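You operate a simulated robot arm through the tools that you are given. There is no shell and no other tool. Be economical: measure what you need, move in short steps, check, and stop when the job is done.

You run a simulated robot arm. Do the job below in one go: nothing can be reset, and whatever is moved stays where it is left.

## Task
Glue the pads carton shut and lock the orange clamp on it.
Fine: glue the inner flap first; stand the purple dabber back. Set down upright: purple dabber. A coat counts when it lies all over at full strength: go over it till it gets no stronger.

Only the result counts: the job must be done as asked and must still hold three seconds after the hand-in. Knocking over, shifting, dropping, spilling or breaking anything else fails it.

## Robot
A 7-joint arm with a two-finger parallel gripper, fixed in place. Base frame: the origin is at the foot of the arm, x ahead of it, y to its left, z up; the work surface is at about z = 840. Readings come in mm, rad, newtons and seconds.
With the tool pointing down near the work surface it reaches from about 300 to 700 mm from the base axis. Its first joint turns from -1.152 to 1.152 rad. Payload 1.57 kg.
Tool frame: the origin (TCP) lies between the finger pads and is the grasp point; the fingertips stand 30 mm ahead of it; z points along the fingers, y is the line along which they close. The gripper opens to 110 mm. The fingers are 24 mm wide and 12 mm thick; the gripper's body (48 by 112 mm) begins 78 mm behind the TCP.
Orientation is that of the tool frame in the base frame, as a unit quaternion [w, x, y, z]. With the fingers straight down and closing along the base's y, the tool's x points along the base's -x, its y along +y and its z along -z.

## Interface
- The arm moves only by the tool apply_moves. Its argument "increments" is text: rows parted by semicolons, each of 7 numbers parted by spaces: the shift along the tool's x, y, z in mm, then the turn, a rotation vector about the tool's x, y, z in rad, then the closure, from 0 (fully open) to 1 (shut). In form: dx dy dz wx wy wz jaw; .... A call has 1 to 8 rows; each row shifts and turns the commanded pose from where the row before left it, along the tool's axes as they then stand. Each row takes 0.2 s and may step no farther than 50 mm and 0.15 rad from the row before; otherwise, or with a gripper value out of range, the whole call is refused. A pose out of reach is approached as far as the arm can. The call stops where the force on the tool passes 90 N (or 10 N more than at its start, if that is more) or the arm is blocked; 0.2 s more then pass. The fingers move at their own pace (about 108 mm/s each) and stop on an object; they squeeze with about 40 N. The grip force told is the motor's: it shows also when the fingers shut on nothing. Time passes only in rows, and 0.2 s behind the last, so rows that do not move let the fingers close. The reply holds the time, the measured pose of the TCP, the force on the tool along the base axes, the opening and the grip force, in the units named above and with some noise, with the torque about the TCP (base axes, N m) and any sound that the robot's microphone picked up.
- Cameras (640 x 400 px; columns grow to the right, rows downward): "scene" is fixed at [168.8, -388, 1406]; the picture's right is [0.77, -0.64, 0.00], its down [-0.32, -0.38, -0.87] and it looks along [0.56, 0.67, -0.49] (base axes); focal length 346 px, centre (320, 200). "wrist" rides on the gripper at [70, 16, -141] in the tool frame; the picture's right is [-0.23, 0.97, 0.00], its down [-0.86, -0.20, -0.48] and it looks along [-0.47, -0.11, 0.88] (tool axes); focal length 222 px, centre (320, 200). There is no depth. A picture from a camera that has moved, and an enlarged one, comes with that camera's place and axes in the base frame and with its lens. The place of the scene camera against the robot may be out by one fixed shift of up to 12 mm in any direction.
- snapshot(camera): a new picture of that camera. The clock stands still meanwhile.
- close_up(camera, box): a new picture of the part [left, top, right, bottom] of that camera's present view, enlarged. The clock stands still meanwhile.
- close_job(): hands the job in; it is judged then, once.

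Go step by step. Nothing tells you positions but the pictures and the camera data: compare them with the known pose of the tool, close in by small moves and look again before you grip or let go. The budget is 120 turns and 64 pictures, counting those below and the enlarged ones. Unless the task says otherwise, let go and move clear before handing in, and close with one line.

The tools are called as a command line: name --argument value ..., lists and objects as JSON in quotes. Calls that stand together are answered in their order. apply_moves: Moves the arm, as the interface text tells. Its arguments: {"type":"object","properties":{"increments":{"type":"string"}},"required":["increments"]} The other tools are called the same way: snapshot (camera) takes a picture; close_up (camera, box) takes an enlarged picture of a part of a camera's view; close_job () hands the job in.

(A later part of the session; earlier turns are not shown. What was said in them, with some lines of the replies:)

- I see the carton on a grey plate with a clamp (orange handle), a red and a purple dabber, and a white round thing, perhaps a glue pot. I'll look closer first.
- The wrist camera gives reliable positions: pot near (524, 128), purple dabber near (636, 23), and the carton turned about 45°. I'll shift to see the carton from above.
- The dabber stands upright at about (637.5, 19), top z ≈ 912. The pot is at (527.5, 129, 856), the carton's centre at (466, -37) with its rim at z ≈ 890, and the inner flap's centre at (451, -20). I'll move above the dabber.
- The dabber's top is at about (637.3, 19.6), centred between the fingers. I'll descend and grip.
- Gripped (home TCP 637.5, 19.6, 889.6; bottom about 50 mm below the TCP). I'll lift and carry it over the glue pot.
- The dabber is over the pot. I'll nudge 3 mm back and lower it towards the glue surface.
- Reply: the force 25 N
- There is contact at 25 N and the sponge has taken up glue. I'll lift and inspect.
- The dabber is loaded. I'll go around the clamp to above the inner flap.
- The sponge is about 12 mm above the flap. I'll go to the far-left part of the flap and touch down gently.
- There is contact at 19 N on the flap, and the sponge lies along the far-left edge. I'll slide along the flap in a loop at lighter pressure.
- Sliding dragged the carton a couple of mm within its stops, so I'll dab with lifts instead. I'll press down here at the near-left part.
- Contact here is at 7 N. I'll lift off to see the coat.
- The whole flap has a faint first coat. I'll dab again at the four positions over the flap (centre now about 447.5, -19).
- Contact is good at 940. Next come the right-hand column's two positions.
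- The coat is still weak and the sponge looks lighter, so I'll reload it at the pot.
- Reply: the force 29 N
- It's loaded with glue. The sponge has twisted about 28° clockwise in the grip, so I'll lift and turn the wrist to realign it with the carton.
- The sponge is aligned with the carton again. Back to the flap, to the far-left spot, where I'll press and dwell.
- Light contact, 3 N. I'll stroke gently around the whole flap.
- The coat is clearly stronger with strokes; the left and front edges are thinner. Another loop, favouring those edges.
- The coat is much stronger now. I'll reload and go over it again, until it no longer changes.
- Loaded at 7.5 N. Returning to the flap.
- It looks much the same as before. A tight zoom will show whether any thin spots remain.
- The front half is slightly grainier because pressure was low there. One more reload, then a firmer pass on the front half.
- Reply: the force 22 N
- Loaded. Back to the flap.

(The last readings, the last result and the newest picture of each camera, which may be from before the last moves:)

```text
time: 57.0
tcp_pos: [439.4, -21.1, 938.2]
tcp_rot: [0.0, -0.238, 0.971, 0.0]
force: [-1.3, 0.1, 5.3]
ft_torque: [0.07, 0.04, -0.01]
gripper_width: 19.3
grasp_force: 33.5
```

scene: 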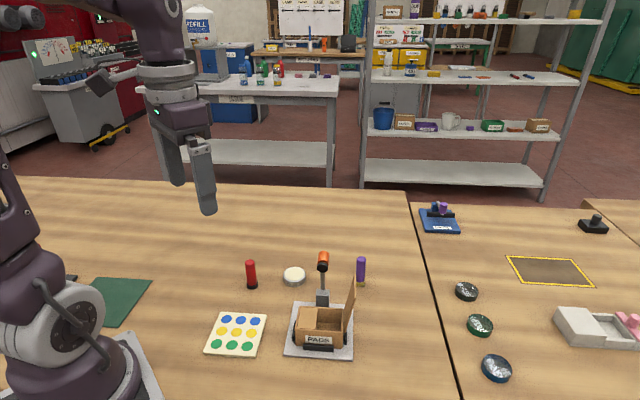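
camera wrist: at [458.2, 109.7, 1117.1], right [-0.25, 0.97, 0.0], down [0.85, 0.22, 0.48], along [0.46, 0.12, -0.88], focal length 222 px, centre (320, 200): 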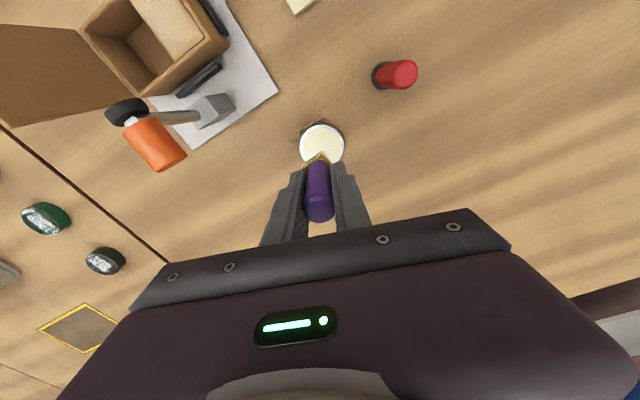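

Contact at 5 N. Now the firmer strokes over the front half, then the rest.

apply_moves --increments "5.2 -1.6 0.4 0 0 0 0.9;1 -0.3 0 0 0 0 0.9;-1.5 -4.7 0 0 0 0 0.9;-1.8 -5.7 0 0 0 0 0.9;-6.2 1.95 0 0 0 0 0.9;-6.2 1.95 0 0 0 0 0.9;1.6 5.2 0 0 0 0 0.9;1.6 5.2 0 0 0 0 0.9"

apply_moves --increments "6.2 -1.95 0 0 0 0 0.9;6.2 -1.95 0.3 0 0 0 0.9;-1.5 -4.7 0 0 0 0 0.9;-1.6 -5.2 0 0 0 0 0.9;-6.2 1.95 0 0 0 0 0.9;-6.2 1.95 0 0 0 0 0.9;-6.2 1.95 0 0 0 0 0.9;-6.2 1.95 0 0 0 0 0.9"

apply_moves --increments "-1.9 0.6 0 0 0 0 0.9;1.6 5.2 0 0 0 0 0.9;1.6 5.2 0 0 0 0 0.9;6.2 -1.95 0 0 0 0 0.9;6.2 -1.95 0 0 0 0 0.9;6.2 -1.95 0 0 0 0 0.9;6.2 -1.95 0 0 0 0 0.9;0 0 0 0 0 0 0.9"

apply_moves --increments "-6.2 1.95 0 0 0 0 0.9;-6.2 1.95 0 0 0 0 0.9;-6.2 1.95 0 0 0 0 0.9;-6.2 1.95 0 0 0 0 0.9;0 0 -20 0 0 0 0.9;-18.5 30 -30 0 0 0 0.9;-18.5 30 0 0 0 0 0.9;0 0 0 0 0 0 0.9"

close_up --camera "scene" --box '[300, 302, 333, 324]'

```text
time: 58.8
tcp_pos: [441.7, -16.3, 938.7]
tcp_rot: [-0.001, -0.237, 0.971, 0.0]
force: [-1.0, 0.3, -1.4]
ft_torque: [0.01, 0.02, -0.03]
gripper_width: 19.4
grasp_force: 33.5
```

```text
time: 60.6
tcp_pos: [458.0, -13.4, 938.1]
tcp_rot: [0.0, -0.238, 0.971, 0.0]
force: [-1.8, -2.6, 7.9]
ft_torque: [-0.24, 0.2, -0.03]
gripper_width: 19.4
grasp_force: 33.7
```

```text
time: 62.4
tcp_pos: [435.5, -22.6, 937.3]
tcp_rot: [0.002, -0.239, 0.971, -0.001]
force: [7.9, 6.1, 25.0]
ft_torque: [0.28, -0.36, -0.05]
gripper_width: 19.5
grasp_force: 33.4
```

```text
time: 64.2
tcp_pos: [455.2, 65.5, 989.1]
tcp_rot: [0.0, -0.238, 0.971, 0.0]
force: [-0.5, 0.0, -0.8]
ft_torque: [-0.04, -0.03, 0.0]
gripper_width: 19.3
grasp_force: 33.0
```

```text
16.00 times, centred on (316, 313) of scene
camera zoom: at [168.8, -388.0, 1406.0], right [0.77, -0.64, 0.0], down [-0.32, -0.38, -0.87], along [0.56, 0.67, -0.49], focal length 5537 px, centre (376, -1608)
```

zoom: 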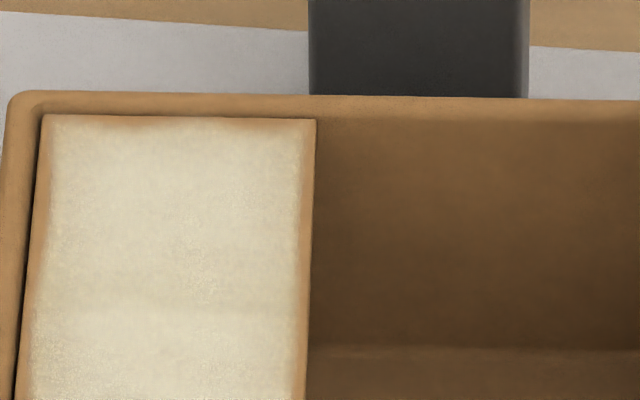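

close_up --camera "scene" --box '[300, 312, 333, 334]'

```text
16.00 times, centred on (316, 323) of scene
camera zoom: at [168.8, -388.0, 1406.0], right [0.77, -0.64, 0.0], down [-0.32, -0.38, -0.87], along [0.56, 0.67, -0.49], focal length 5537 px, centre (376, -1768)
```

zoom: 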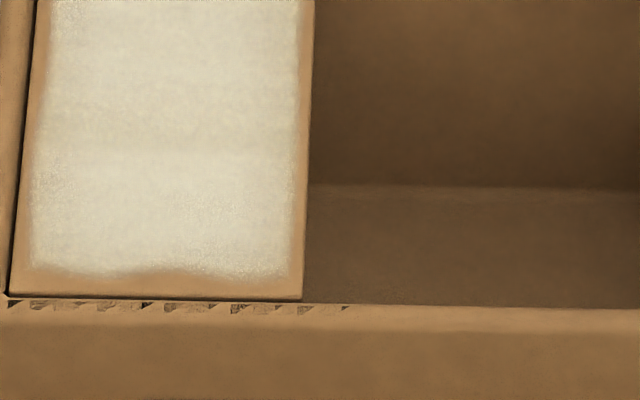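

A thin bare strip of about 3–4 mm remains along the front edge. I'll go back and work that edge.

apply_moves --increments "30.6 -35 0 0 0 0 0.9;30.6 -35 0 0 0 0 0.9;0 0 25 0 0 0 0.9;0 0 19 0 0 0 0.9;0 0 5 0 0 0 0.9;0 0 2 0 0 0 0.9;0 0 0 0 0 0 0.9"

close_up --camera "scene" --box '[290, 285, 370, 355]'

```text
time: 65.8
tcp_pos: [434.6, -25.2, 936.8]
tcp_rot: [0.001, -0.238, 0.971, -0.001]
force: [-3.5, -1.4, 25.5]
ft_torque: [-0.15, 0.26, 0.02]
gripper_width: 19.3
grasp_force: 33.8
```

```text
5.71 times, centred on (330, 320) of scene
camera zoom: at [168.4, -388.1, 1406.1], right [0.77, -0.64, 0.0], down [-0.32, -0.38, -0.87], along [0.56, 0.67, -0.49], focal length 1977 px, centre (263, -486)
```

zoom: 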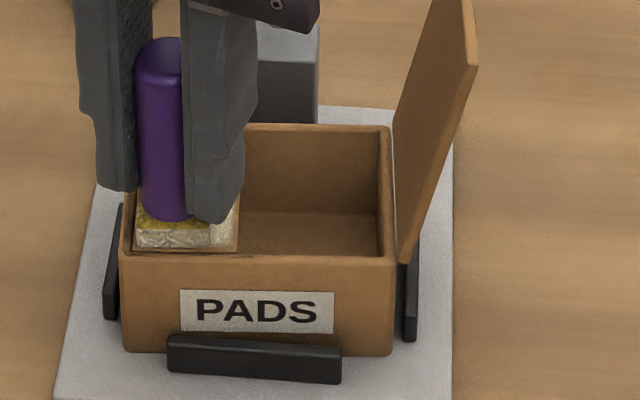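

Now about 1–2 mm short of the front edge. I'll ease the pressure, move 2 mm forward and sweep along the front.

apply_moves --increments "1.9 -0.6 -0.7 0 0 0 0.9;-1.2 -4 0 0 0 0 0.9;-1.2 -4 0 0 0 0 0.9;-1 -3 0 0 0 0 0.9;1.2 4 0 0 0 0 0.9;1.2 4 0 0 0 0 0.9;1.2 4 0 0 0 0 0.9;0 0 0 0 0 0 0.9"

apply_moves --increments "0.5 -0.15 0 0 0 0 0.9;-1.2 -4 0 0 0 0 0.9;-1.2 -4 0 0 0 0 0.9;-1 -3 0 0 0 0 0.9;1.2 4 0 0 0 0 0.9;1.2 4 0 0 0 0 0.9;0 0 0 0 0 0 0.9"

apply_moves --increments "0 0 -25 0 0 0 0.9;0 0 -25 0 0 0 0.9;-31 35 0 0 0 0 0.9;-30 35 0 0 0 0 0.9;0 0 0 0 0 0 0.9"

close_up --camera "scene" --box '[298, 304, 337, 332]'

```text
time: 67.6
tcp_pos: [434.1, -28.9, 938.0]
tcp_rot: [0.001, -0.238, 0.971, -0.001]
force: [4.2, -4.1, 10.0]
ft_torque: [-0.2, -0.21, -0.02]
gripper_width: 19.6
grasp_force: 33.6
```

```text
time: 69.2
tcp_pos: [434.8, -28.8, 937.2]
tcp_rot: [-0.001, -0.238, 0.971, 0.0]
force: [-0.2, -0.6, -0.6]
ft_torque: [0.03, 0.0, 0.01]
gripper_width: 19.4
grasp_force: 33.3
```

```text
time: 70.4
tcp_pos: [455.0, 61.0, 990.3]
tcp_rot: [0.0, -0.238, 0.971, 0.0]
force: [0.2, 0.2, -0.6]
ft_torque: [0.03, -0.02, -0.02]
gripper_width: 19.3
grasp_force: 32.9
```

```text
14.29 times, centred on (318, 318) of scene
camera zoom: at [168.8, -388.0, 1406.0], right [0.77, -0.64, 0.0], down [-0.32, -0.38, -0.87], along [0.56, 0.67, -0.49], focal length 4943 px, centre (356, -1486)
```

zoom: 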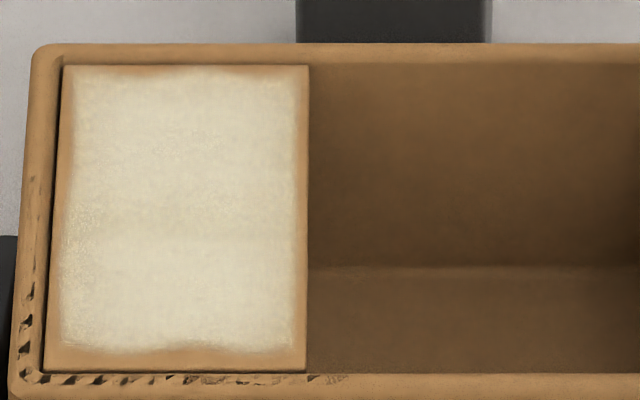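

The coat's outline is unchanged, so that margin belongs to the patch itself. The left side looks a little grainy; one last left-lane pass settles it.

apply_moves --increments "30 -33.5 0 0 0 0 0.9;30 -33.5 0 0 0 0 0.9;0 0 25 0 0 0 0.9;0 0 19 0 0 0 0.9;0 0 5 0 0 0 0.9;0 0 2.4 0 0 0 0.9;0 0 0 0 0 0 0.9"

apply_moves --increments "0.2 0.5 0 0 0 0 0.9;-6.2 1.95 0 0 0 0 0.9;-6.2 1.95 0 0 0 0 0.9;-6.2 1.95 0 0 0 0 0.9;-5 1.6 0 0 0 0 0.9;6.2 -1.95 0 0 0 0 0.9;6.2 -1.95 0 0 0 0 0.9;6.2 -1.95 0 0 0 0 0.9"

apply_moves --increments "5 -1.6 0 0 0 0 0.9;-6.2 1.95 0 0 0 0 0.9;-6.2 1.95 0 0 0 0 0.9;-6.2 1.95 0 0 0 0 0.9;0 0 -25 0 0 0 0.9;-18.5 30 -25 0 0 0 0.9;-18.5 30 0 0 0 0 0.9;0 0 0 0 0 0 0.9"

close_up --camera "scene" --box '[298, 304, 337, 332]'

```text
time: 72.0
tcp_pos: [435.2, -25.0, 936.5]
tcp_rot: [0.001, -0.237, 0.971, 0.0]
force: [-3.7, 1.2, 28.0]
ft_torque: [0.26, 0.38, 0.05]
gripper_width: 19.4
grasp_force: 33.6
```

```text
time: 73.8
tcp_pos: [436.0, -20.9, 936.8]
tcp_rot: [0.0, -0.238, 0.971, 0.0]
force: [0.1, -0.3, -0.7]
ft_torque: [-0.01, 0.01, -0.01]
gripper_width: 19.4
grasp_force: 33.8
```

```text
time: 75.6
tcp_pos: [452.8, 61.8, 987.8]
tcp_rot: [0.0, -0.238, 0.971, 0.0]
force: [0.1, -0.3, -0.4]
ft_torque: [0.03, -0.02, -0.02]
gripper_width: 19.8
grasp_force: 33.3
```

```text
14.29 times, centred on (318, 318) of scene
camera zoom: at [168.8, -388.0, 1406.0], right [0.77, -0.64, 0.0], down [-0.32, -0.38, -0.87], along [0.56, 0.67, -0.49], focal length 4943 px, centre (356, -1486)
```

zoom: 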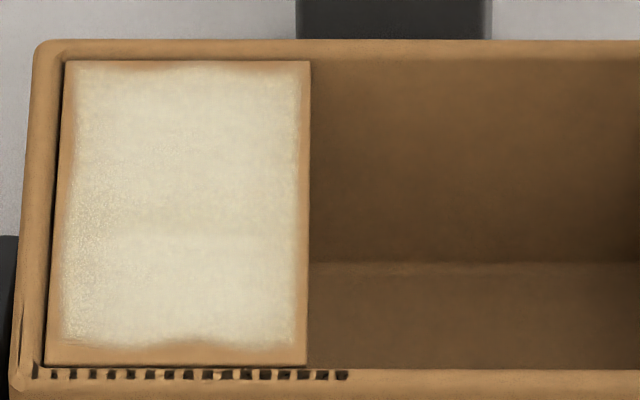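

No change any more: the coat is at full strength. Now I'll carry the dabber back to its place.

apply_moves --increments "-32.4 8.3 0 0 0 0 0.9;-32.4 8.3 0 0 0 0 0.9;-32.4 8.3 0 0 0 0 0.9;-11.9 -37 0 0 0 0 0.9;-11.9 -37 0 0 0 0 0.9;-11.9 -37 0 0 0 0 0.9;-11.9 -37 0 0 0 0 0.9;0 0 40 0 0 0 0.9"

apply_moves --increments "0 0 40 0 0 0 0.9;0 0 0 0 0 0 0.9"

close_up --camera "scene" --box '[310, 225, 410, 305]'

snapshot --camera "wrist"

```text
time: 77.4
tcp_pos: [638.1, 16.9, 948.7]
tcp_rot: [-0.001, -0.237, 0.971, 0.0]
force: [0.4, -0.2, -0.8]
ft_torque: [-0.01, -0.02, 0.01]
gripper_width: 19.2
grasp_force: 33.1
```

```text
time: 78.0
tcp_pos: [638.5, 16.5, 908.3]
tcp_rot: [0.001, -0.238, 0.971, -0.001]
force: [-0.7, -0.6, -0.1]
ft_torque: [0.01, -0.02, -0.01]
gripper_width: 19.6
grasp_force: 33.4
```

```text
5.00 times, centred on (360, 265) of scene
camera zoom: at [168.8, -388.0, 1406.0], right [0.77, -0.64, 0.0], down [-0.32, -0.38, -0.87], along [0.56, 0.67, -0.49], focal length 1730 px, centre (120, -125)
```

zoom: 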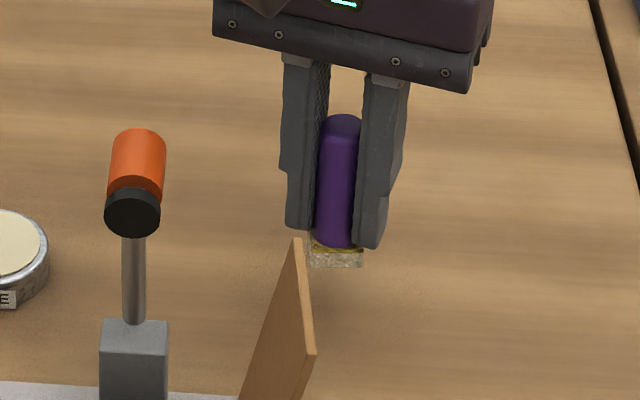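

```text
24 pictures are left
camera wrist: at [569.8, -3.0, 1051.4], right [-0.25, 0.97, 0.0], down [0.85, 0.22, 0.48], along [0.46, 0.12, -0.88], focal length 222 px, centre (320, 200)
```

wrist: 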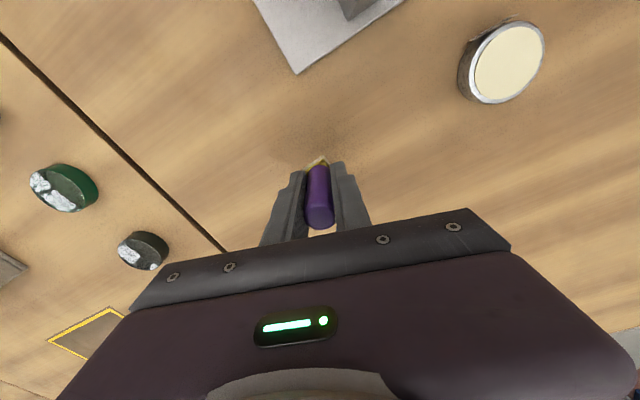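

The dabber hangs upright over its home. I'll correct 3 mm and lower to touch.

apply_moves --increments "-0.5 3.2 10 0 0 0 0.9;0 0 7 0 0 0 0.9;0 0 2 0 0 0 0.9;0 0 0 0 0 0 0.9"

apply_moves --increments "0 0 1 0 0 0 0.9;0 0 0.5 0 0 0 0.9;0 0 0 0 0 0 0.9"

```text
time: 79.0
tcp_pos: [638.7, 18.2, 888.4]
tcp_rot: [-0.001, -0.237, 0.971, -0.001]
force: [-0.7, 0.2, -0.1]
ft_torque: [0.04, 0.01, 0.01]
gripper_width: 19.3
grasp_force: 33.2
```

```text
time: 79.8
tcp_pos: [637.9, 20.3, 886.3]
tcp_rot: [0.0, -0.238, 0.971, -0.001]
force: [0.2, 0.0, -0.2]
ft_torque: [-0.01, 0.02, -0.01]
gripper_width: 19.2
grasp_force: 33.3
```

apply_moves --increments "0 0 0.8 0 0 0 0.9;0 0 0 0 0 0 0.9;0 0 0 0 0 0 0.9"

apply_moves --increments "0 0 0.7 0 0 0 0.9;0 0 0 0 0 0 0.9;0 0 0 0 0 0 0.9"

```text
time: 80.6
tcp_pos: [639.0, 18.5, 886.5]
tcp_rot: [0.001, -0.238, 0.971, 0.0]
force: [-0.3, -1.0, -0.7]
ft_torque: [-0.01, 0.0, -0.03]
gripper_width: 19.3
grasp_force: 33.8
```

```text
time: 81.4
tcp_pos: [638.6, 18.5, 884.7]
tcp_rot: [0.0, -0.238, 0.971, 0.0]
force: [-0.6, -0.2, -0.7]
ft_torque: [0.0, -0.01, 0.03]
gripper_width: 19.5
grasp_force: 33.3
```

apply_moves --increments "0 0 0.8 0 0 0 0.9;0 0 0 0 0 0 0.9;0 0 0 0 0 0 0.9"

close_up --camera "scene" --box '[330, 245, 390, 305]'

```text
time: 82.2
tcp_pos: [637.6, 19.7, 883.4]
tcp_rot: [0.0, -0.237, 0.972, 0.0]
force: [-1.4, -1.1, 5.1]
ft_torque: [0.03, -0.08, 0.02]
gripper_width: 19.5
grasp_force: 33.8
```

```text
6.67 times, centred on (360, 275) of scene
camera zoom: at [168.7, -388.1, 1406.0], right [0.77, -0.64, 0.0], down [-0.32, -0.38, -0.87], along [0.56, 0.67, -0.49], focal length 2307 px, centre (53, -300)
```

zoom: 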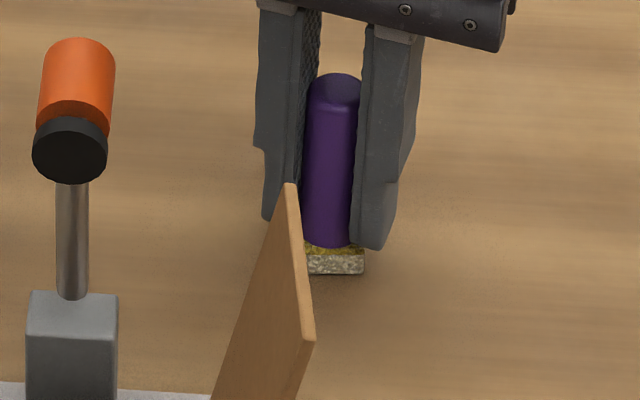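

It has touched down with 5 N. I'll release gently, open, and look.

apply_moves --increments "0 0 0 0 0 0 0.78;0 0 0 0 0 0 0.7;0 0 0 0 0 0 0.5;0 0 0 0 0 0 0.5;0 0 0 0 0 0 0.5"

apply_moves --increments "0 0 -10 0 0 0 0.5;0 0 -30 0 0 0 0.5;0 0 -45 0 0 0 0.5;0 0 -45 0 0 0 0.5;0 0 0 0 0 0 0.5"

close_up --camera "scene" --box '[270, 225, 400, 355]'

```text
time: 83.4
tcp_pos: [638.4, 19.7, 883.7]
tcp_rot: [-0.001, -0.237, 0.972, 0.001]
force: [-1.0, 0.0, -0.2]
ft_torque: [0.0, -0.01, -0.01]
gripper_width: 54.9
grasp_force: 0.1
```

```text
time: 84.6
tcp_pos: [638.0, 17.3, 1015.6]
tcp_rot: [0.0, -0.238, 0.971, 0.0]
force: [0.2, -0.3, 0.7]
ft_torque: [0.03, -0.02, -0.02]
gripper_width: 55.2
grasp_force: 0.0
```

```text
3.08 times, centred on (335, 290) of scene
camera zoom: at [168.8, -388.0, 1406.0], right [0.77, -0.64, 0.0], down [-0.32, -0.38, -0.87], along [0.56, 0.67, -0.49], focal length 1065 px, centre (274, -77)
```

zoom: 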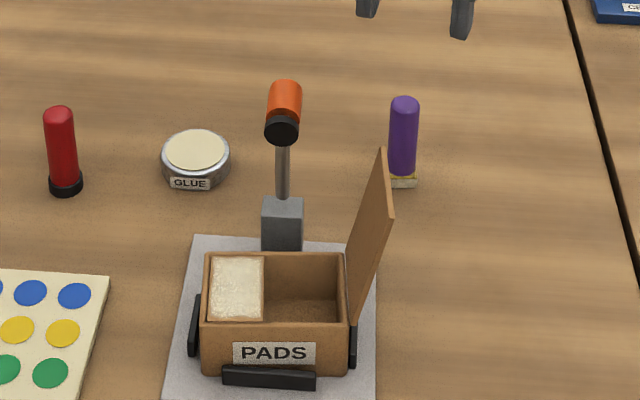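

The dabber stands upright at home. Next I'll turn so the jaw line runs along the carton's long axis, shut the jaws, and go outside the outer flap.

apply_moves --increments "0 0 0 0 0 -0.102 1;0 0 0 0 0 -0.102 1;0 0 0 0 0 -0.101 1;41 -3 0 0 0 0 1;41 -3 0 0 0 0 1;41 -3 0 0 0 0 1;41 -3 0 0 0 0 1;0 0 0 0 0 0 1"

close_up --camera "scene" --box '[270, 215, 430, 355]'

snapshot --camera "wrist"

```text
time: 86.4
tcp_pos: [531.3, -105.9, 1015.2]
tcp_rot: [0.0, -0.382, 0.924, 0.0]
force: [0.6, 0.6, -1.4]
ft_torque: [-0.02, 0.01, 0.03]
gripper_width: 0.0
grasp_force: 21.3
```

```text
2.86 times, centred on (350, 285) of scene
camera zoom: at [168.8, -388.1, 1406.0], right [0.77, -0.64, 0.0], down [-0.32, -0.38, -0.87], along [0.56, 0.67, -0.49], focal length 989 px, centre (234, -43)
```

zoom: 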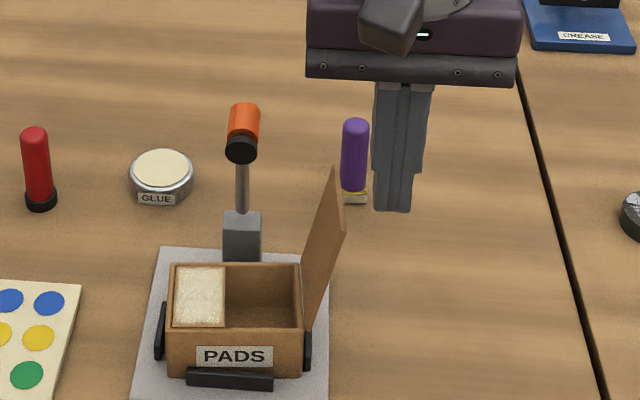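

```text
20 pictures are left
camera wrist: at [470.7, -145.2, 1157.7], right [-0.53, 0.85, 0.0], down [0.75, 0.46, 0.48], along [0.41, 0.25, -0.88], focal length 222 px, centre (320, 200)
```

wrist: 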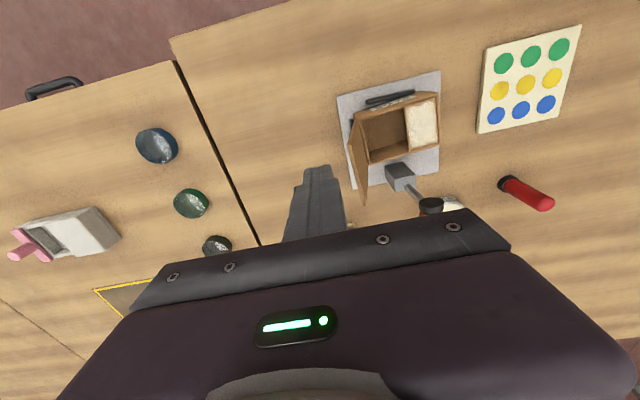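

The jaws are closed outside the flap (u ≈ 95). I'll lower and push the flap inward along an arc.

apply_moves --increments "0 0 14 0 0 0 1;0 0 14 0 0 0 1;0 15 0 0 0 0 1;0 15 0 0 0 0 1;0 15 0 0 0 0 1;0 10 2 0 0 0 1;0 0 0 0 0 0 1"

close_up --camera "scene" --box '[270, 215, 430, 355]'

```text
time: 88.0
tcp_pos: [490.6, -66.7, 984.9]
tcp_rot: [0.0, -0.382, 0.924, 0.0]
force: [0.0, -0.1, 0.1]
ft_torque: [0.0, 0.04, 0.0]
gripper_width: 0.0
grasp_force: 21.5
```

```text
2.86 times, centred on (350, 285) of scene
camera zoom: at [168.8, -388.0, 1406.0], right [0.77, -0.64, 0.0], down [-0.32, -0.38, -0.87], along [0.56, 0.67, -0.49], focal length 989 px, centre (234, -43)
```

zoom: 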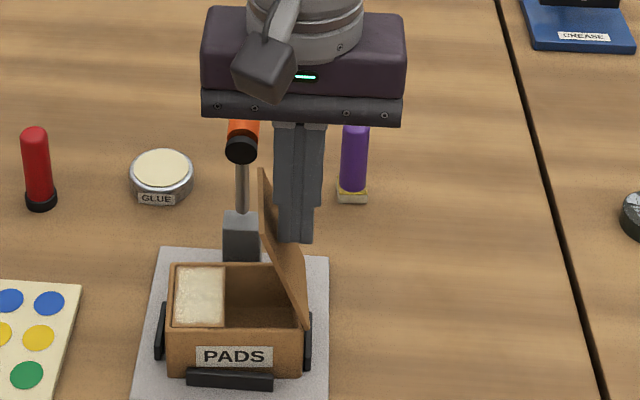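

The flap swings freely. I'll continue the arc down onto the inner flap.

apply_moves --increments "0 10 4 0 0 0 1;0 10 5 0 0 0 1;0 9 8 0 0 0 1;0 8 9 0 0 0 1;0 8 11 0 0 0 1;0 5 10 0 0 0 1;0 0 0 0 0 0 1"

close_up --camera "scene" --box '[260, 235, 400, 365]'

```text
time: 89.6
tcp_pos: [455.8, -31.0, 936.8]
tcp_rot: [0.0, -0.383, 0.924, 0.0]
force: [-0.3, 1.0, 0.5]
ft_torque: [-0.03, 0.0, 0.03]
gripper_width: 0.0
grasp_force: 21.2
```

```text
3.08 times, centred on (330, 300) of scene
camera zoom: at [168.8, -388.0, 1406.0], right [0.77, -0.64, 0.0], down [-0.32, -0.38, -0.87], along [0.56, 0.67, -0.49], focal length 1065 px, centre (289, -108)
```

zoom: 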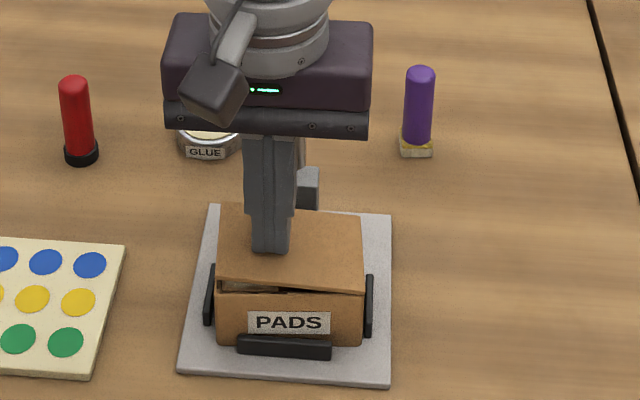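

Almost shut. I'll move over the glued part and press down.

apply_moves --increments "0 5 3 0 0 0 1;0 5 3 0 0 0 1;0 0 2 0 0 0 1;0 0 1.5 0 0 0 1;0 0 0 0 0 0 1"

```text
time: 90.8
tcp_pos: [449.0, -22.6, 927.2]
tcp_rot: [0.0, -0.382, 0.924, 0.0]
force: [-0.8, 0.0, 0.4]
ft_torque: [0.0, 0.01, 0.02]
gripper_width: 0.0
grasp_force: 21.1
```

apply_moves --increments "0 0 1.5 0 0 0 1;0 0 1 0 0 0 1;0 0 0 0 0 0 1"

close_up --camera "scene" --box '[270, 255, 390, 355]'

```text
time: 91.6
tcp_pos: [448.9, -23.5, 924.7]
tcp_rot: [0.0, -0.383, 0.924, -0.001]
force: [-3.5, 0.4, 24.5]
ft_torque: [-0.01, 0.08, 0.02]
gripper_width: 0.0
grasp_force: 21.6
```

```text
4.00 times, centred on (330, 305) of scene
camera zoom: at [168.4, -388.0, 1406.1], right [0.77, -0.64, 0.0], down [-0.32, -0.38, -0.87], along [0.56, 0.67, -0.49], focal length 1384 px, centre (280, -220)
```

zoom: 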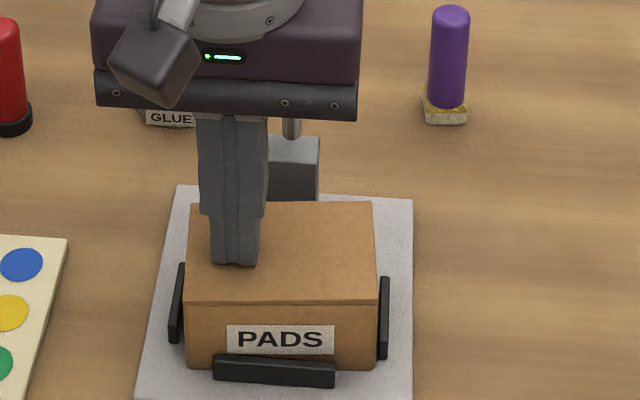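

The lid is down under 24 N. I'll hold briefly, then lift straight up and check that it stays shut.

apply_moves --increments "0 0 0 0 0 0 1;0 0 0 0 0 0 1;0 0 0 0 0 0 1;0 0 0 0 0 0 1;0 0 0 0 0 0 1;0 0 -30 0 0 0 1;0 0 -40 0 0 0 1;0 0 -40 0 0 0 1"

apply_moves --increments "0 0 -30 0 0 0 1;0 45 0 0 0 0 1;0 45 0 0 0 0 1;0 0 0 0 0 0 1"

close_up --camera "scene" --box '[270, 245, 380, 355]'

snapshot --camera "wrist"

```text
time: 93.4
tcp_pos: [448.4, -22.1, 1034.7]
tcp_rot: [-0.001, -0.383, 0.924, 0.0]
force: [-1.3, 0.8, 0.0]
ft_torque: [-0.02, -0.02, -0.02]
gripper_width: 0.0
grasp_force: 21.3
```

```text
time: 94.4
tcp_pos: [383.8, 42.8, 1065.2]
tcp_rot: [0.0, -0.382, 0.924, 0.0]
force: [0.0, -0.1, -0.3]
ft_torque: [0.03, -0.01, 0.0]
gripper_width: 0.0
grasp_force: 21.2
```

```text
3.64 times, centred on (325, 300) of scene
camera zoom: at [168.8, -388.0, 1406.0], right [0.77, -0.64, 0.0], down [-0.32, -0.38, -0.87], along [0.56, 0.67, -0.49], focal length 1258 px, centre (302, -164)
```

zoom: 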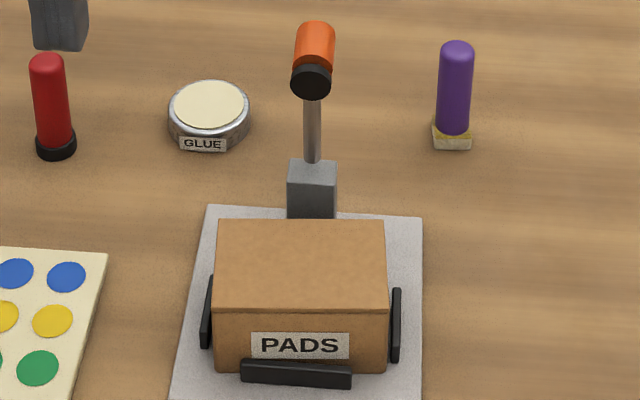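

```text
15 pictures are left
camera wrist: at [323.0, 2.5, 1208.6], right [-0.53, 0.85, 0.0], down [0.75, 0.46, 0.48], along [0.41, 0.25, -0.88], focal length 222 px, centre (320, 200)
```

wrist: 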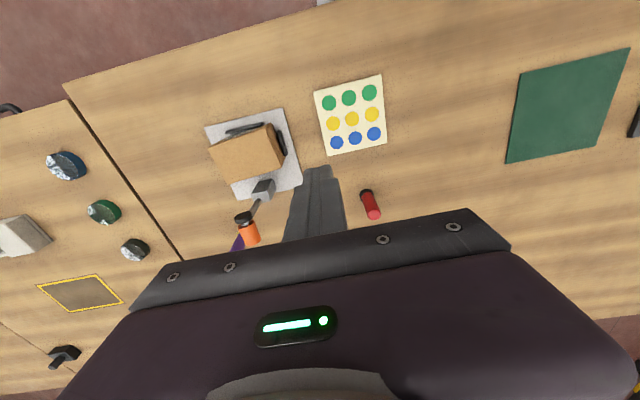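

The lid stays shut. Clamp: the bar stands upright from a pivot near v ≈ 61 mm behind the carton centre, foot at v ≈ 54, orange knob at v ≈ 74, z ≈ 980. I'll go behind the knob.

apply_moves --increments "-42 0 0 0 0 0 1;-42 0 0 0 0 0 1;-42 0 0 0 0 0 1;0 -38 0 0 0 0 1;0 -38 0 0 0 0 1;0 -37 0 0 0 0 1;0 0 35 0 0 0 1;0 0 27 0 0 0 1"

snapshot --camera "wrist"

close_up --camera "scene" --box '[270, 215, 390, 335]'

```text
time: 96.2
tcp_pos: [555.8, 48.1, 1001.6]
tcp_rot: [0.0, -0.383, 0.924, 0.0]
force: [-0.6, 0.6, 0.1]
ft_torque: [-0.02, 0.02, -0.01]
gripper_width: 0.0
grasp_force: 20.8
```

```text
14 pictures are left
camera wrist: at [495.2, 9.3, 1144.7], right [-0.53, 0.85, 0.0], down [0.75, 0.46, 0.48], along [0.41, 0.25, -0.88], focal length 222 px, centre (320, 200)
```

wrist: 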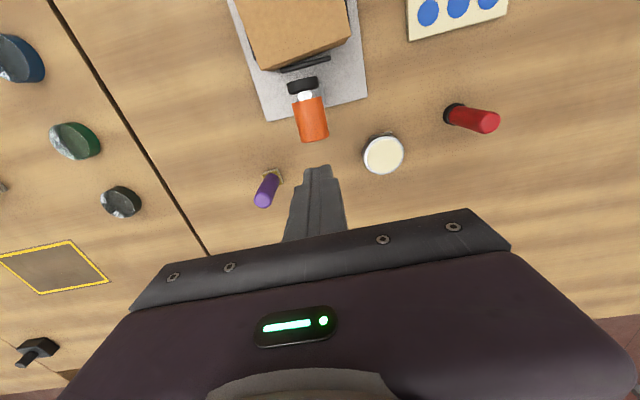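

```text
3.33 times, centred on (330, 275) of scene
camera zoom: at [168.8, -388.1, 1406.0], right [0.77, -0.64, 0.0], down [-0.32, -0.38, -0.87], along [0.56, 0.67, -0.49], focal length 1154 px, centre (287, -50)
```

zoom: 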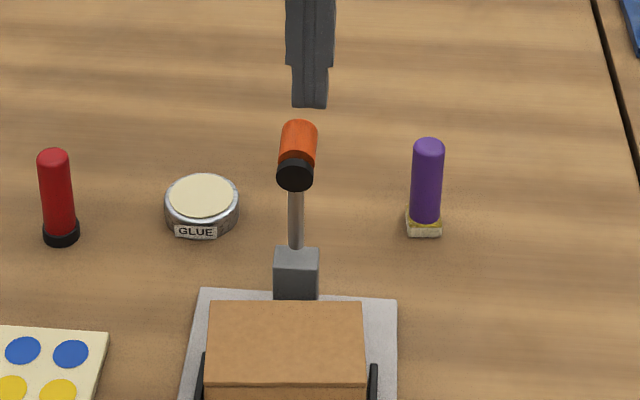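

The fingers are in line behind the knob (knob end at v ≈ 89, z ≈ 978). I'll push it forward in small steps.

apply_moves --increments "18 2 0 0 0 0 1;10 0 -1 0 0 0 1;10 0 -1 0 0 0 1;10 0 -1 0 0 0 1;10 0 0 0 0 0 1;0 0 0 0 0 0 1"

close_up --camera "scene" --box '[270, 215, 390, 335]'

```text
time: 97.6
tcp_pos: [512.8, 9.2, 1004.4]
tcp_rot: [0.0, -0.383, 0.924, 0.0]
force: [-0.6, 0.9, 1.0]
ft_torque: [0.01, 0.0, 0.02]
gripper_width: 0.0
grasp_force: 21.3
```

```text
3.33 times, centred on (330, 275) of scene
camera zoom: at [168.8, -388.1, 1406.0], right [0.77, -0.64, 0.0], down [-0.32, -0.38, -0.87], along [0.56, 0.67, -0.49], focal length 1154 px, centre (287, -50)
```

zoom: 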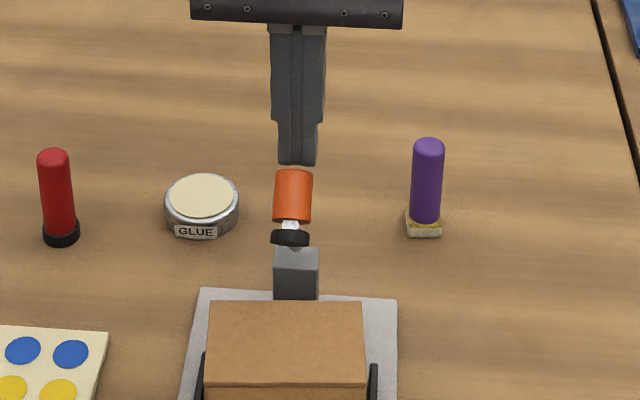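

It's turning as planned. I'll continue the arc forward and downward.

apply_moves --increments "12 0 2 0 0 0 1;12 0 5 0 0 0 1;12 0 7 0 0 0 1;10 0 9 0 0 0 1;9 0 10 0 0 0 1;0 0 0 0 0 0 1"

close_up --camera "scene" --box '[270, 235, 390, 355]'

```text
time: 99.0
tcp_pos: [472.8, -29.8, 971.7]
tcp_rot: [0.0, -0.383, 0.924, 0.001]
force: [-0.3, 0.6, -0.1]
ft_torque: [0.01, -0.01, 0.02]
gripper_width: 0.0
grasp_force: 21.2
```

```text
3.33 times, centred on (330, 295) of scene
camera zoom: at [168.8, -388.1, 1406.0], right [0.77, -0.64, 0.0], down [-0.32, -0.38, -0.87], along [0.56, 0.67, -0.49], focal length 1154 px, centre (287, -117)
```

zoom: 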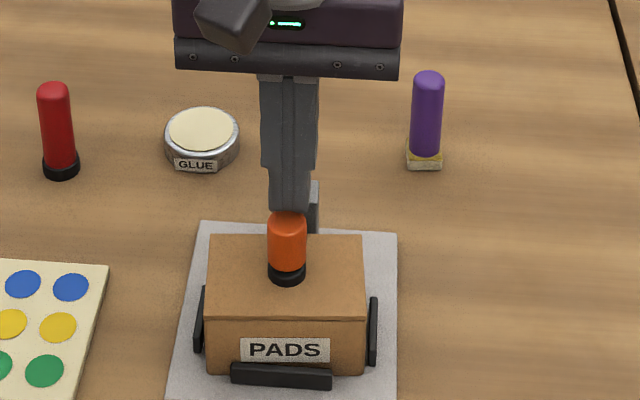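

The foot is on or near the lid and the knob stands right under the fingertips. I'll press down until it locks.

apply_moves --increments "2 2 3 0 0 0 1;0 0 3 0 0 0 1;0 0 2 0 0 0 1;0 0 2 0 0 0 1;0 0 0 0 0 0 1"

```text
time: 100.0
tcp_pos: [468.4, -30.0, 966.3]
tcp_rot: [0.002, -0.383, 0.924, -0.002]
force: [-14.6, 5.5, 39.5]
ft_torque: [0.16, 0.38, -0.08]
gripper_width: 0.0
grasp_force: 21.4
stopped in row 4: the force on the tool passed its limit at 99 N (the readings are from after the stop); the commanded pose is now the measured one
```

close_up --camera "scene" --box '[290, 275, 350, 335]'

snapshot --camera "wrist"

```text
6.67 times, centred on (320, 305) of scene
camera zoom: at [167.8, -387.9, 1406.2], right [0.77, -0.64, 0.0], down [-0.31, -0.38, -0.87], along [0.56, 0.67, -0.49], focal length 2307 px, centre (320, -500)
```

zoom: 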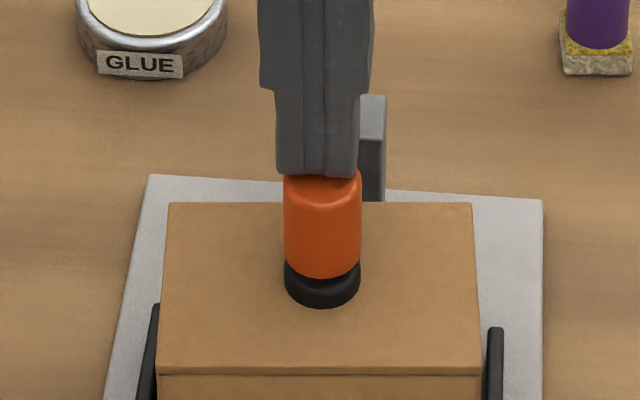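

```text
9 pictures are left
camera wrist: at [408.3, -68.3, 1109.4], right [-0.53, 0.85, 0.0], down [0.74, 0.46, 0.48], along [0.41, 0.25, -0.88], focal length 222 px, centre (320, 200)
```

wrist: 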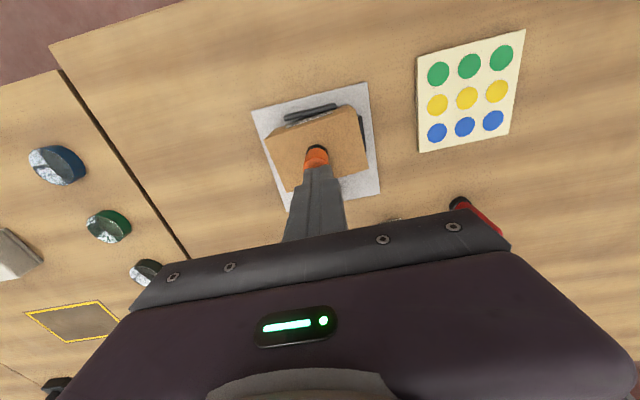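

The foot is flat on the lid, though I heard no click. I'll lift off and see whether it stays down.

apply_moves --increments "0 0 -15 0 0 0 1;0 0 -35 0 0 0 1;-35 0 -20 0 0 0 1;-35 0 0 0 0 0 1;-35 0 0 0 0 0 1;0 0 0 0 0 0 1"

close_up --camera "scene" --box '[285, 265, 365, 345]'

```text
time: 101.4
tcp_pos: [544.1, 42.7, 1034.5]
tcp_rot: [0.001, -0.383, 0.924, -0.002]
force: [0.4, 0.1, 0.3]
ft_torque: [0.01, 0.0, 0.0]
gripper_width: 0.3
grasp_force: 21.9
```

```text
5.00 times, centred on (325, 305) of scene
camera zoom: at [168.8, -388.0, 1406.0], right [0.77, -0.64, 0.0], down [-0.32, -0.38, -0.87], along [0.56, 0.67, -0.49], focal length 1730 px, centre (295, -325)
```

zoom: 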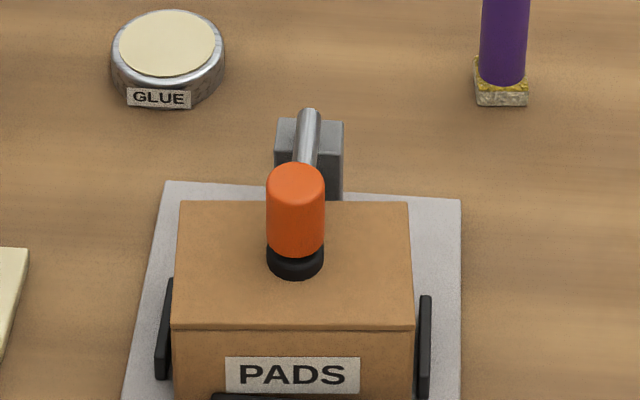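

The clamp stays down on the lid, but I can't yet tell that it's locked. I'll press again, squarely on the knob, building force slowly and listening.

apply_moves --increments "35 0 0 0 0 0 1;35 0 0 0 0 0 1;35 0 20 0 0 0 1;0 0 35 0 0 0 1;0 0 11 0 0 0 1;0 0 1 0 0 0 1;0 0 0.5 0 0 0 1;0 0 0 0 0 0 1"

```text
time: 103.2
tcp_pos: [469.1, -30.3, 968.7]
tcp_rot: [0.002, -0.383, 0.924, -0.002]
force: [-3.7, -1.0, 4.9]
ft_torque: [-0.01, 0.17, 0.03]
gripper_width: 0.0
grasp_force: 21.2
```

apply_moves --increments "0 0 0.8 0 0 0 1;0 0 0 0 0 0 1;0 0 0.6 0 0 0 1;0 0 0 0 0 0 1"

apply_moves --increments "0 0 0.5 0 0 0 1;0 0 0 0 0 0 1;0 0 0 0 0 0 1"

```text
time: 104.2
tcp_pos: [470.1, -29.7, 966.8]
tcp_rot: [0.004, -0.382, 0.924, -0.003]
force: [-8.1, -3.6, 33.9]
ft_torque: [-0.11, 0.27, -0.07]
gripper_width: 0.2
grasp_force: 20.9
```

```text
time: 105.0
tcp_pos: [470.7, -30.4, 967.3]
tcp_rot: [0.002, -0.383, 0.924, -0.003]
force: [-7.0, -9.8, 43.8]
ft_torque: [-0.3, 0.31, 0.02]
gripper_width: 0.0
grasp_force: 21.0
```

apply_moves --increments "0 0 1 0 0 0 1;0 0 0 0 0 0 1;0 0 0.6 0 0 0 1;0 0 0 0 0 0 1"

apply_moves --increments "0 0 0.5 0 0 0 1;0 0 0 0 0 0 1;0 0 0.5 0 0 0 1;0 0 0 0 0 0 1"

```text
time: 106.0
tcp_pos: [470.0, -30.2, 966.6]
tcp_rot: [0.004, -0.383, 0.924, -0.003]
force: [-14.0, -15.5, 73.9]
ft_torque: [-0.49, 0.48, 0.04]
gripper_width: 0.1
grasp_force: 21.6
```

```text
time: 107.0
tcp_pos: [470.3, -30.0, 965.8]
tcp_rot: [0.004, -0.382, 0.924, -0.003]
force: [-16.5, -15.9, 80.5]
ft_torque: [-0.51, 0.57, -0.03]
gripper_width: 0.1
grasp_force: 21.2
```

It's rigid at 80 N with no click. To test the lock, I'll grip the knob from both sides and see whether it resists a slight lift.

apply_moves --increments "0 0 -4 0 0 0 1;0 0 -16 0 0 0 0.5;0 0 0 0 0 0 0.5;0 0 0 0 0 0 0.5;0 0 20 0 0 0 0.5;0 0 20 0 0 0 0.5;0 0 6 0 0 0 0.5;0 0 0 0 0 0 0.5"

close_up --camera "scene" --box '[285, 255, 365, 335]'

```text
time: 108.8
tcp_pos: [470.4, -31.0, 937.6]
tcp_rot: [0.002, -0.383, 0.924, -0.002]
force: [-0.5, 0.2, -0.1]
ft_torque: [-0.02, 0.02, 0.02]
gripper_width: 54.9
grasp_force: 0.1
```

```text
5.00 times, centred on (325, 295) of scene
camera zoom: at [168.8, -388.0, 1406.0], right [0.77, -0.64, 0.0], down [-0.32, -0.38, -0.87], along [0.56, 0.67, -0.49], focal length 1730 px, centre (295, -275)
```

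zoom: 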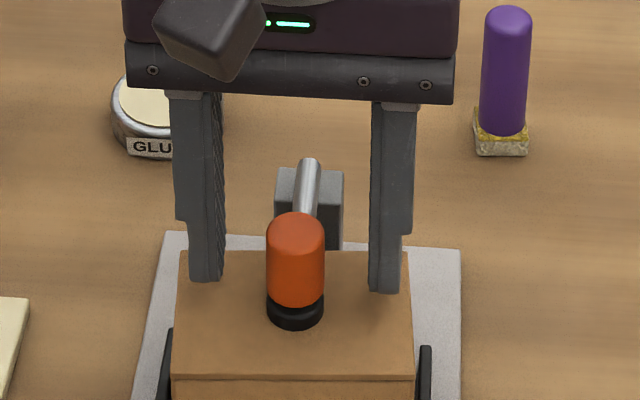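

The fingers straddle the knob evenly. I'll close and pull very lightly.

apply_moves --increments "0 0 0 0 0 0 0.9;0 0 0 0 0 0 0.9;0 0 0 0 0 0 0.9;0 0 0 0 0 0 0.9"

apply_moves --increments "0 0 -1 0 0 0 0.9;0 0 -0.5 0 0 0 0.9;0 0 0 0 0 0 0.9"

```text
time: 109.8
tcp_pos: [471.8, -30.6, 937.8]
tcp_rot: [0.002, -0.383, 0.924, -0.002]
force: [4.8, -3.3, -2.7]
ft_torque: [0.05, 0.22, 0.03]
gripper_width: 21.4
grasp_force: 34.5
```

```text
time: 110.6
tcp_pos: [470.9, -30.7, 939.0]
tcp_rot: [0.002, -0.382, 0.924, -0.001]
force: [11.2, -9.0, -15.9]
ft_torque: [-0.48, 0.65, 0.11]
gripper_width: 21.3
grasp_force: 34.3
```

The knob resists a 16 N pull, whereas it swung with almost no force before, so the clamp is locked. I'll ease back, let go and rise clear.

apply_moves --increments "0 0 1.5 0 0 0 0.9;0 0 0 0 0 0 0.75;0 0 0 0 0 0 0.5;0 0 0 0 0 0 0.5;0 0 0 0 0 0 0.5;0 0 -40 0 0 0 0.5;0 0 -45 0 0 0 0.5;0 0 -45 0 0 0 0.5"

apply_moves --increments "0 45 -30 0 0 0 0.5;0 45 0 0 0 0 0.5;0 45 0 0 0 0 0.5;0 0 0 0 0 0 0.5"

close_up --camera "scene" --box '[285, 255, 365, 355]'

snapshot --camera "scene"

```text
time: 112.4
tcp_pos: [471.0, -29.9, 1069.1]
tcp_rot: [0.002, -0.383, 0.924, -0.001]
force: [1.1, -0.3, -0.2]
ft_torque: [-0.03, 0.02, 0.0]
gripper_width: 54.8
grasp_force: 0.1
```

```text
refused: row 1 steps farther than a row can; nothing moved
```

```text
4.00 times, centred on (325, 305) of scene
camera zoom: at [168.8, -388.0, 1406.0], right [0.77, -0.64, 0.0], down [-0.32, -0.38, -0.87], along [0.56, 0.67, -0.49], focal length 1384 px, centre (300, -220)
```

zoom: 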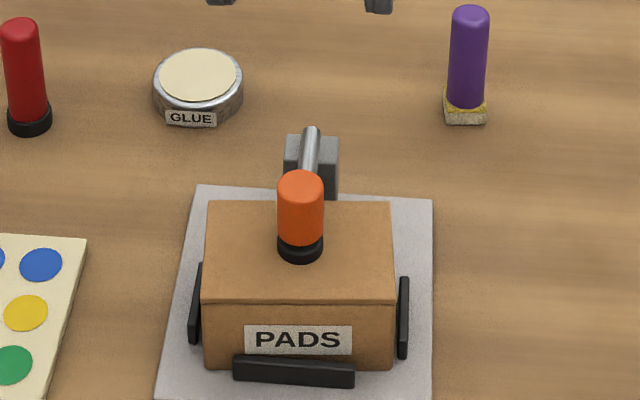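

```text
5 pictures are left
```

scene: 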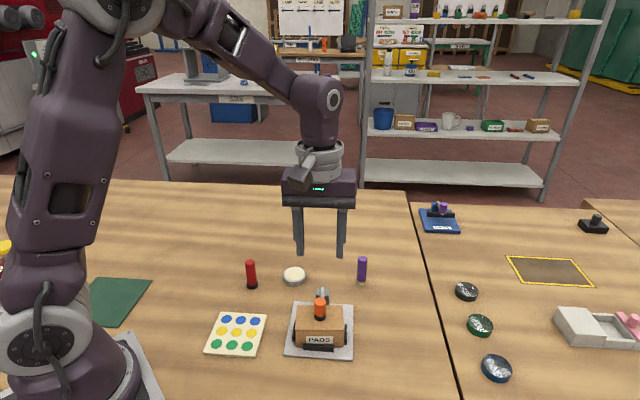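

The carton is shut with the clamp down on it, the purple dabber stands upright at its place, and nothing else has moved. The gripper is clear, so I'll wait a moment and hand in.

apply_moves --increments "0 40 -20 0 0 0 0.5;0 0 0 0 0 0 0.5;0 0 0 0 0 0 0.5;0 0 0 0 0 0 0.5;0 0 0 0 0 0 0.5;0 0 0 0 0 0 0.5;0 0 0 0 0 0 0.5;0 0 0 0 0 0 0.5"

close_job

```text
time: 114.2
tcp_pos: [443.7, -0.9, 1085.6]
tcp_rot: [0.002, -0.383, 0.924, -0.003]
force: [0.2, 0.3, 0.3]
ft_torque: [-0.02, 0.02, 0.01]
gripper_width: 55.1
grasp_force: 0.2
```

```text
The job is handed in.
```

The job is handed in: the inner flap was glued first and the pads carton is shut. The orange clamp is down on it and held against a 16 N pull, though I heard no click. The purple dabber stands upright back at its place.
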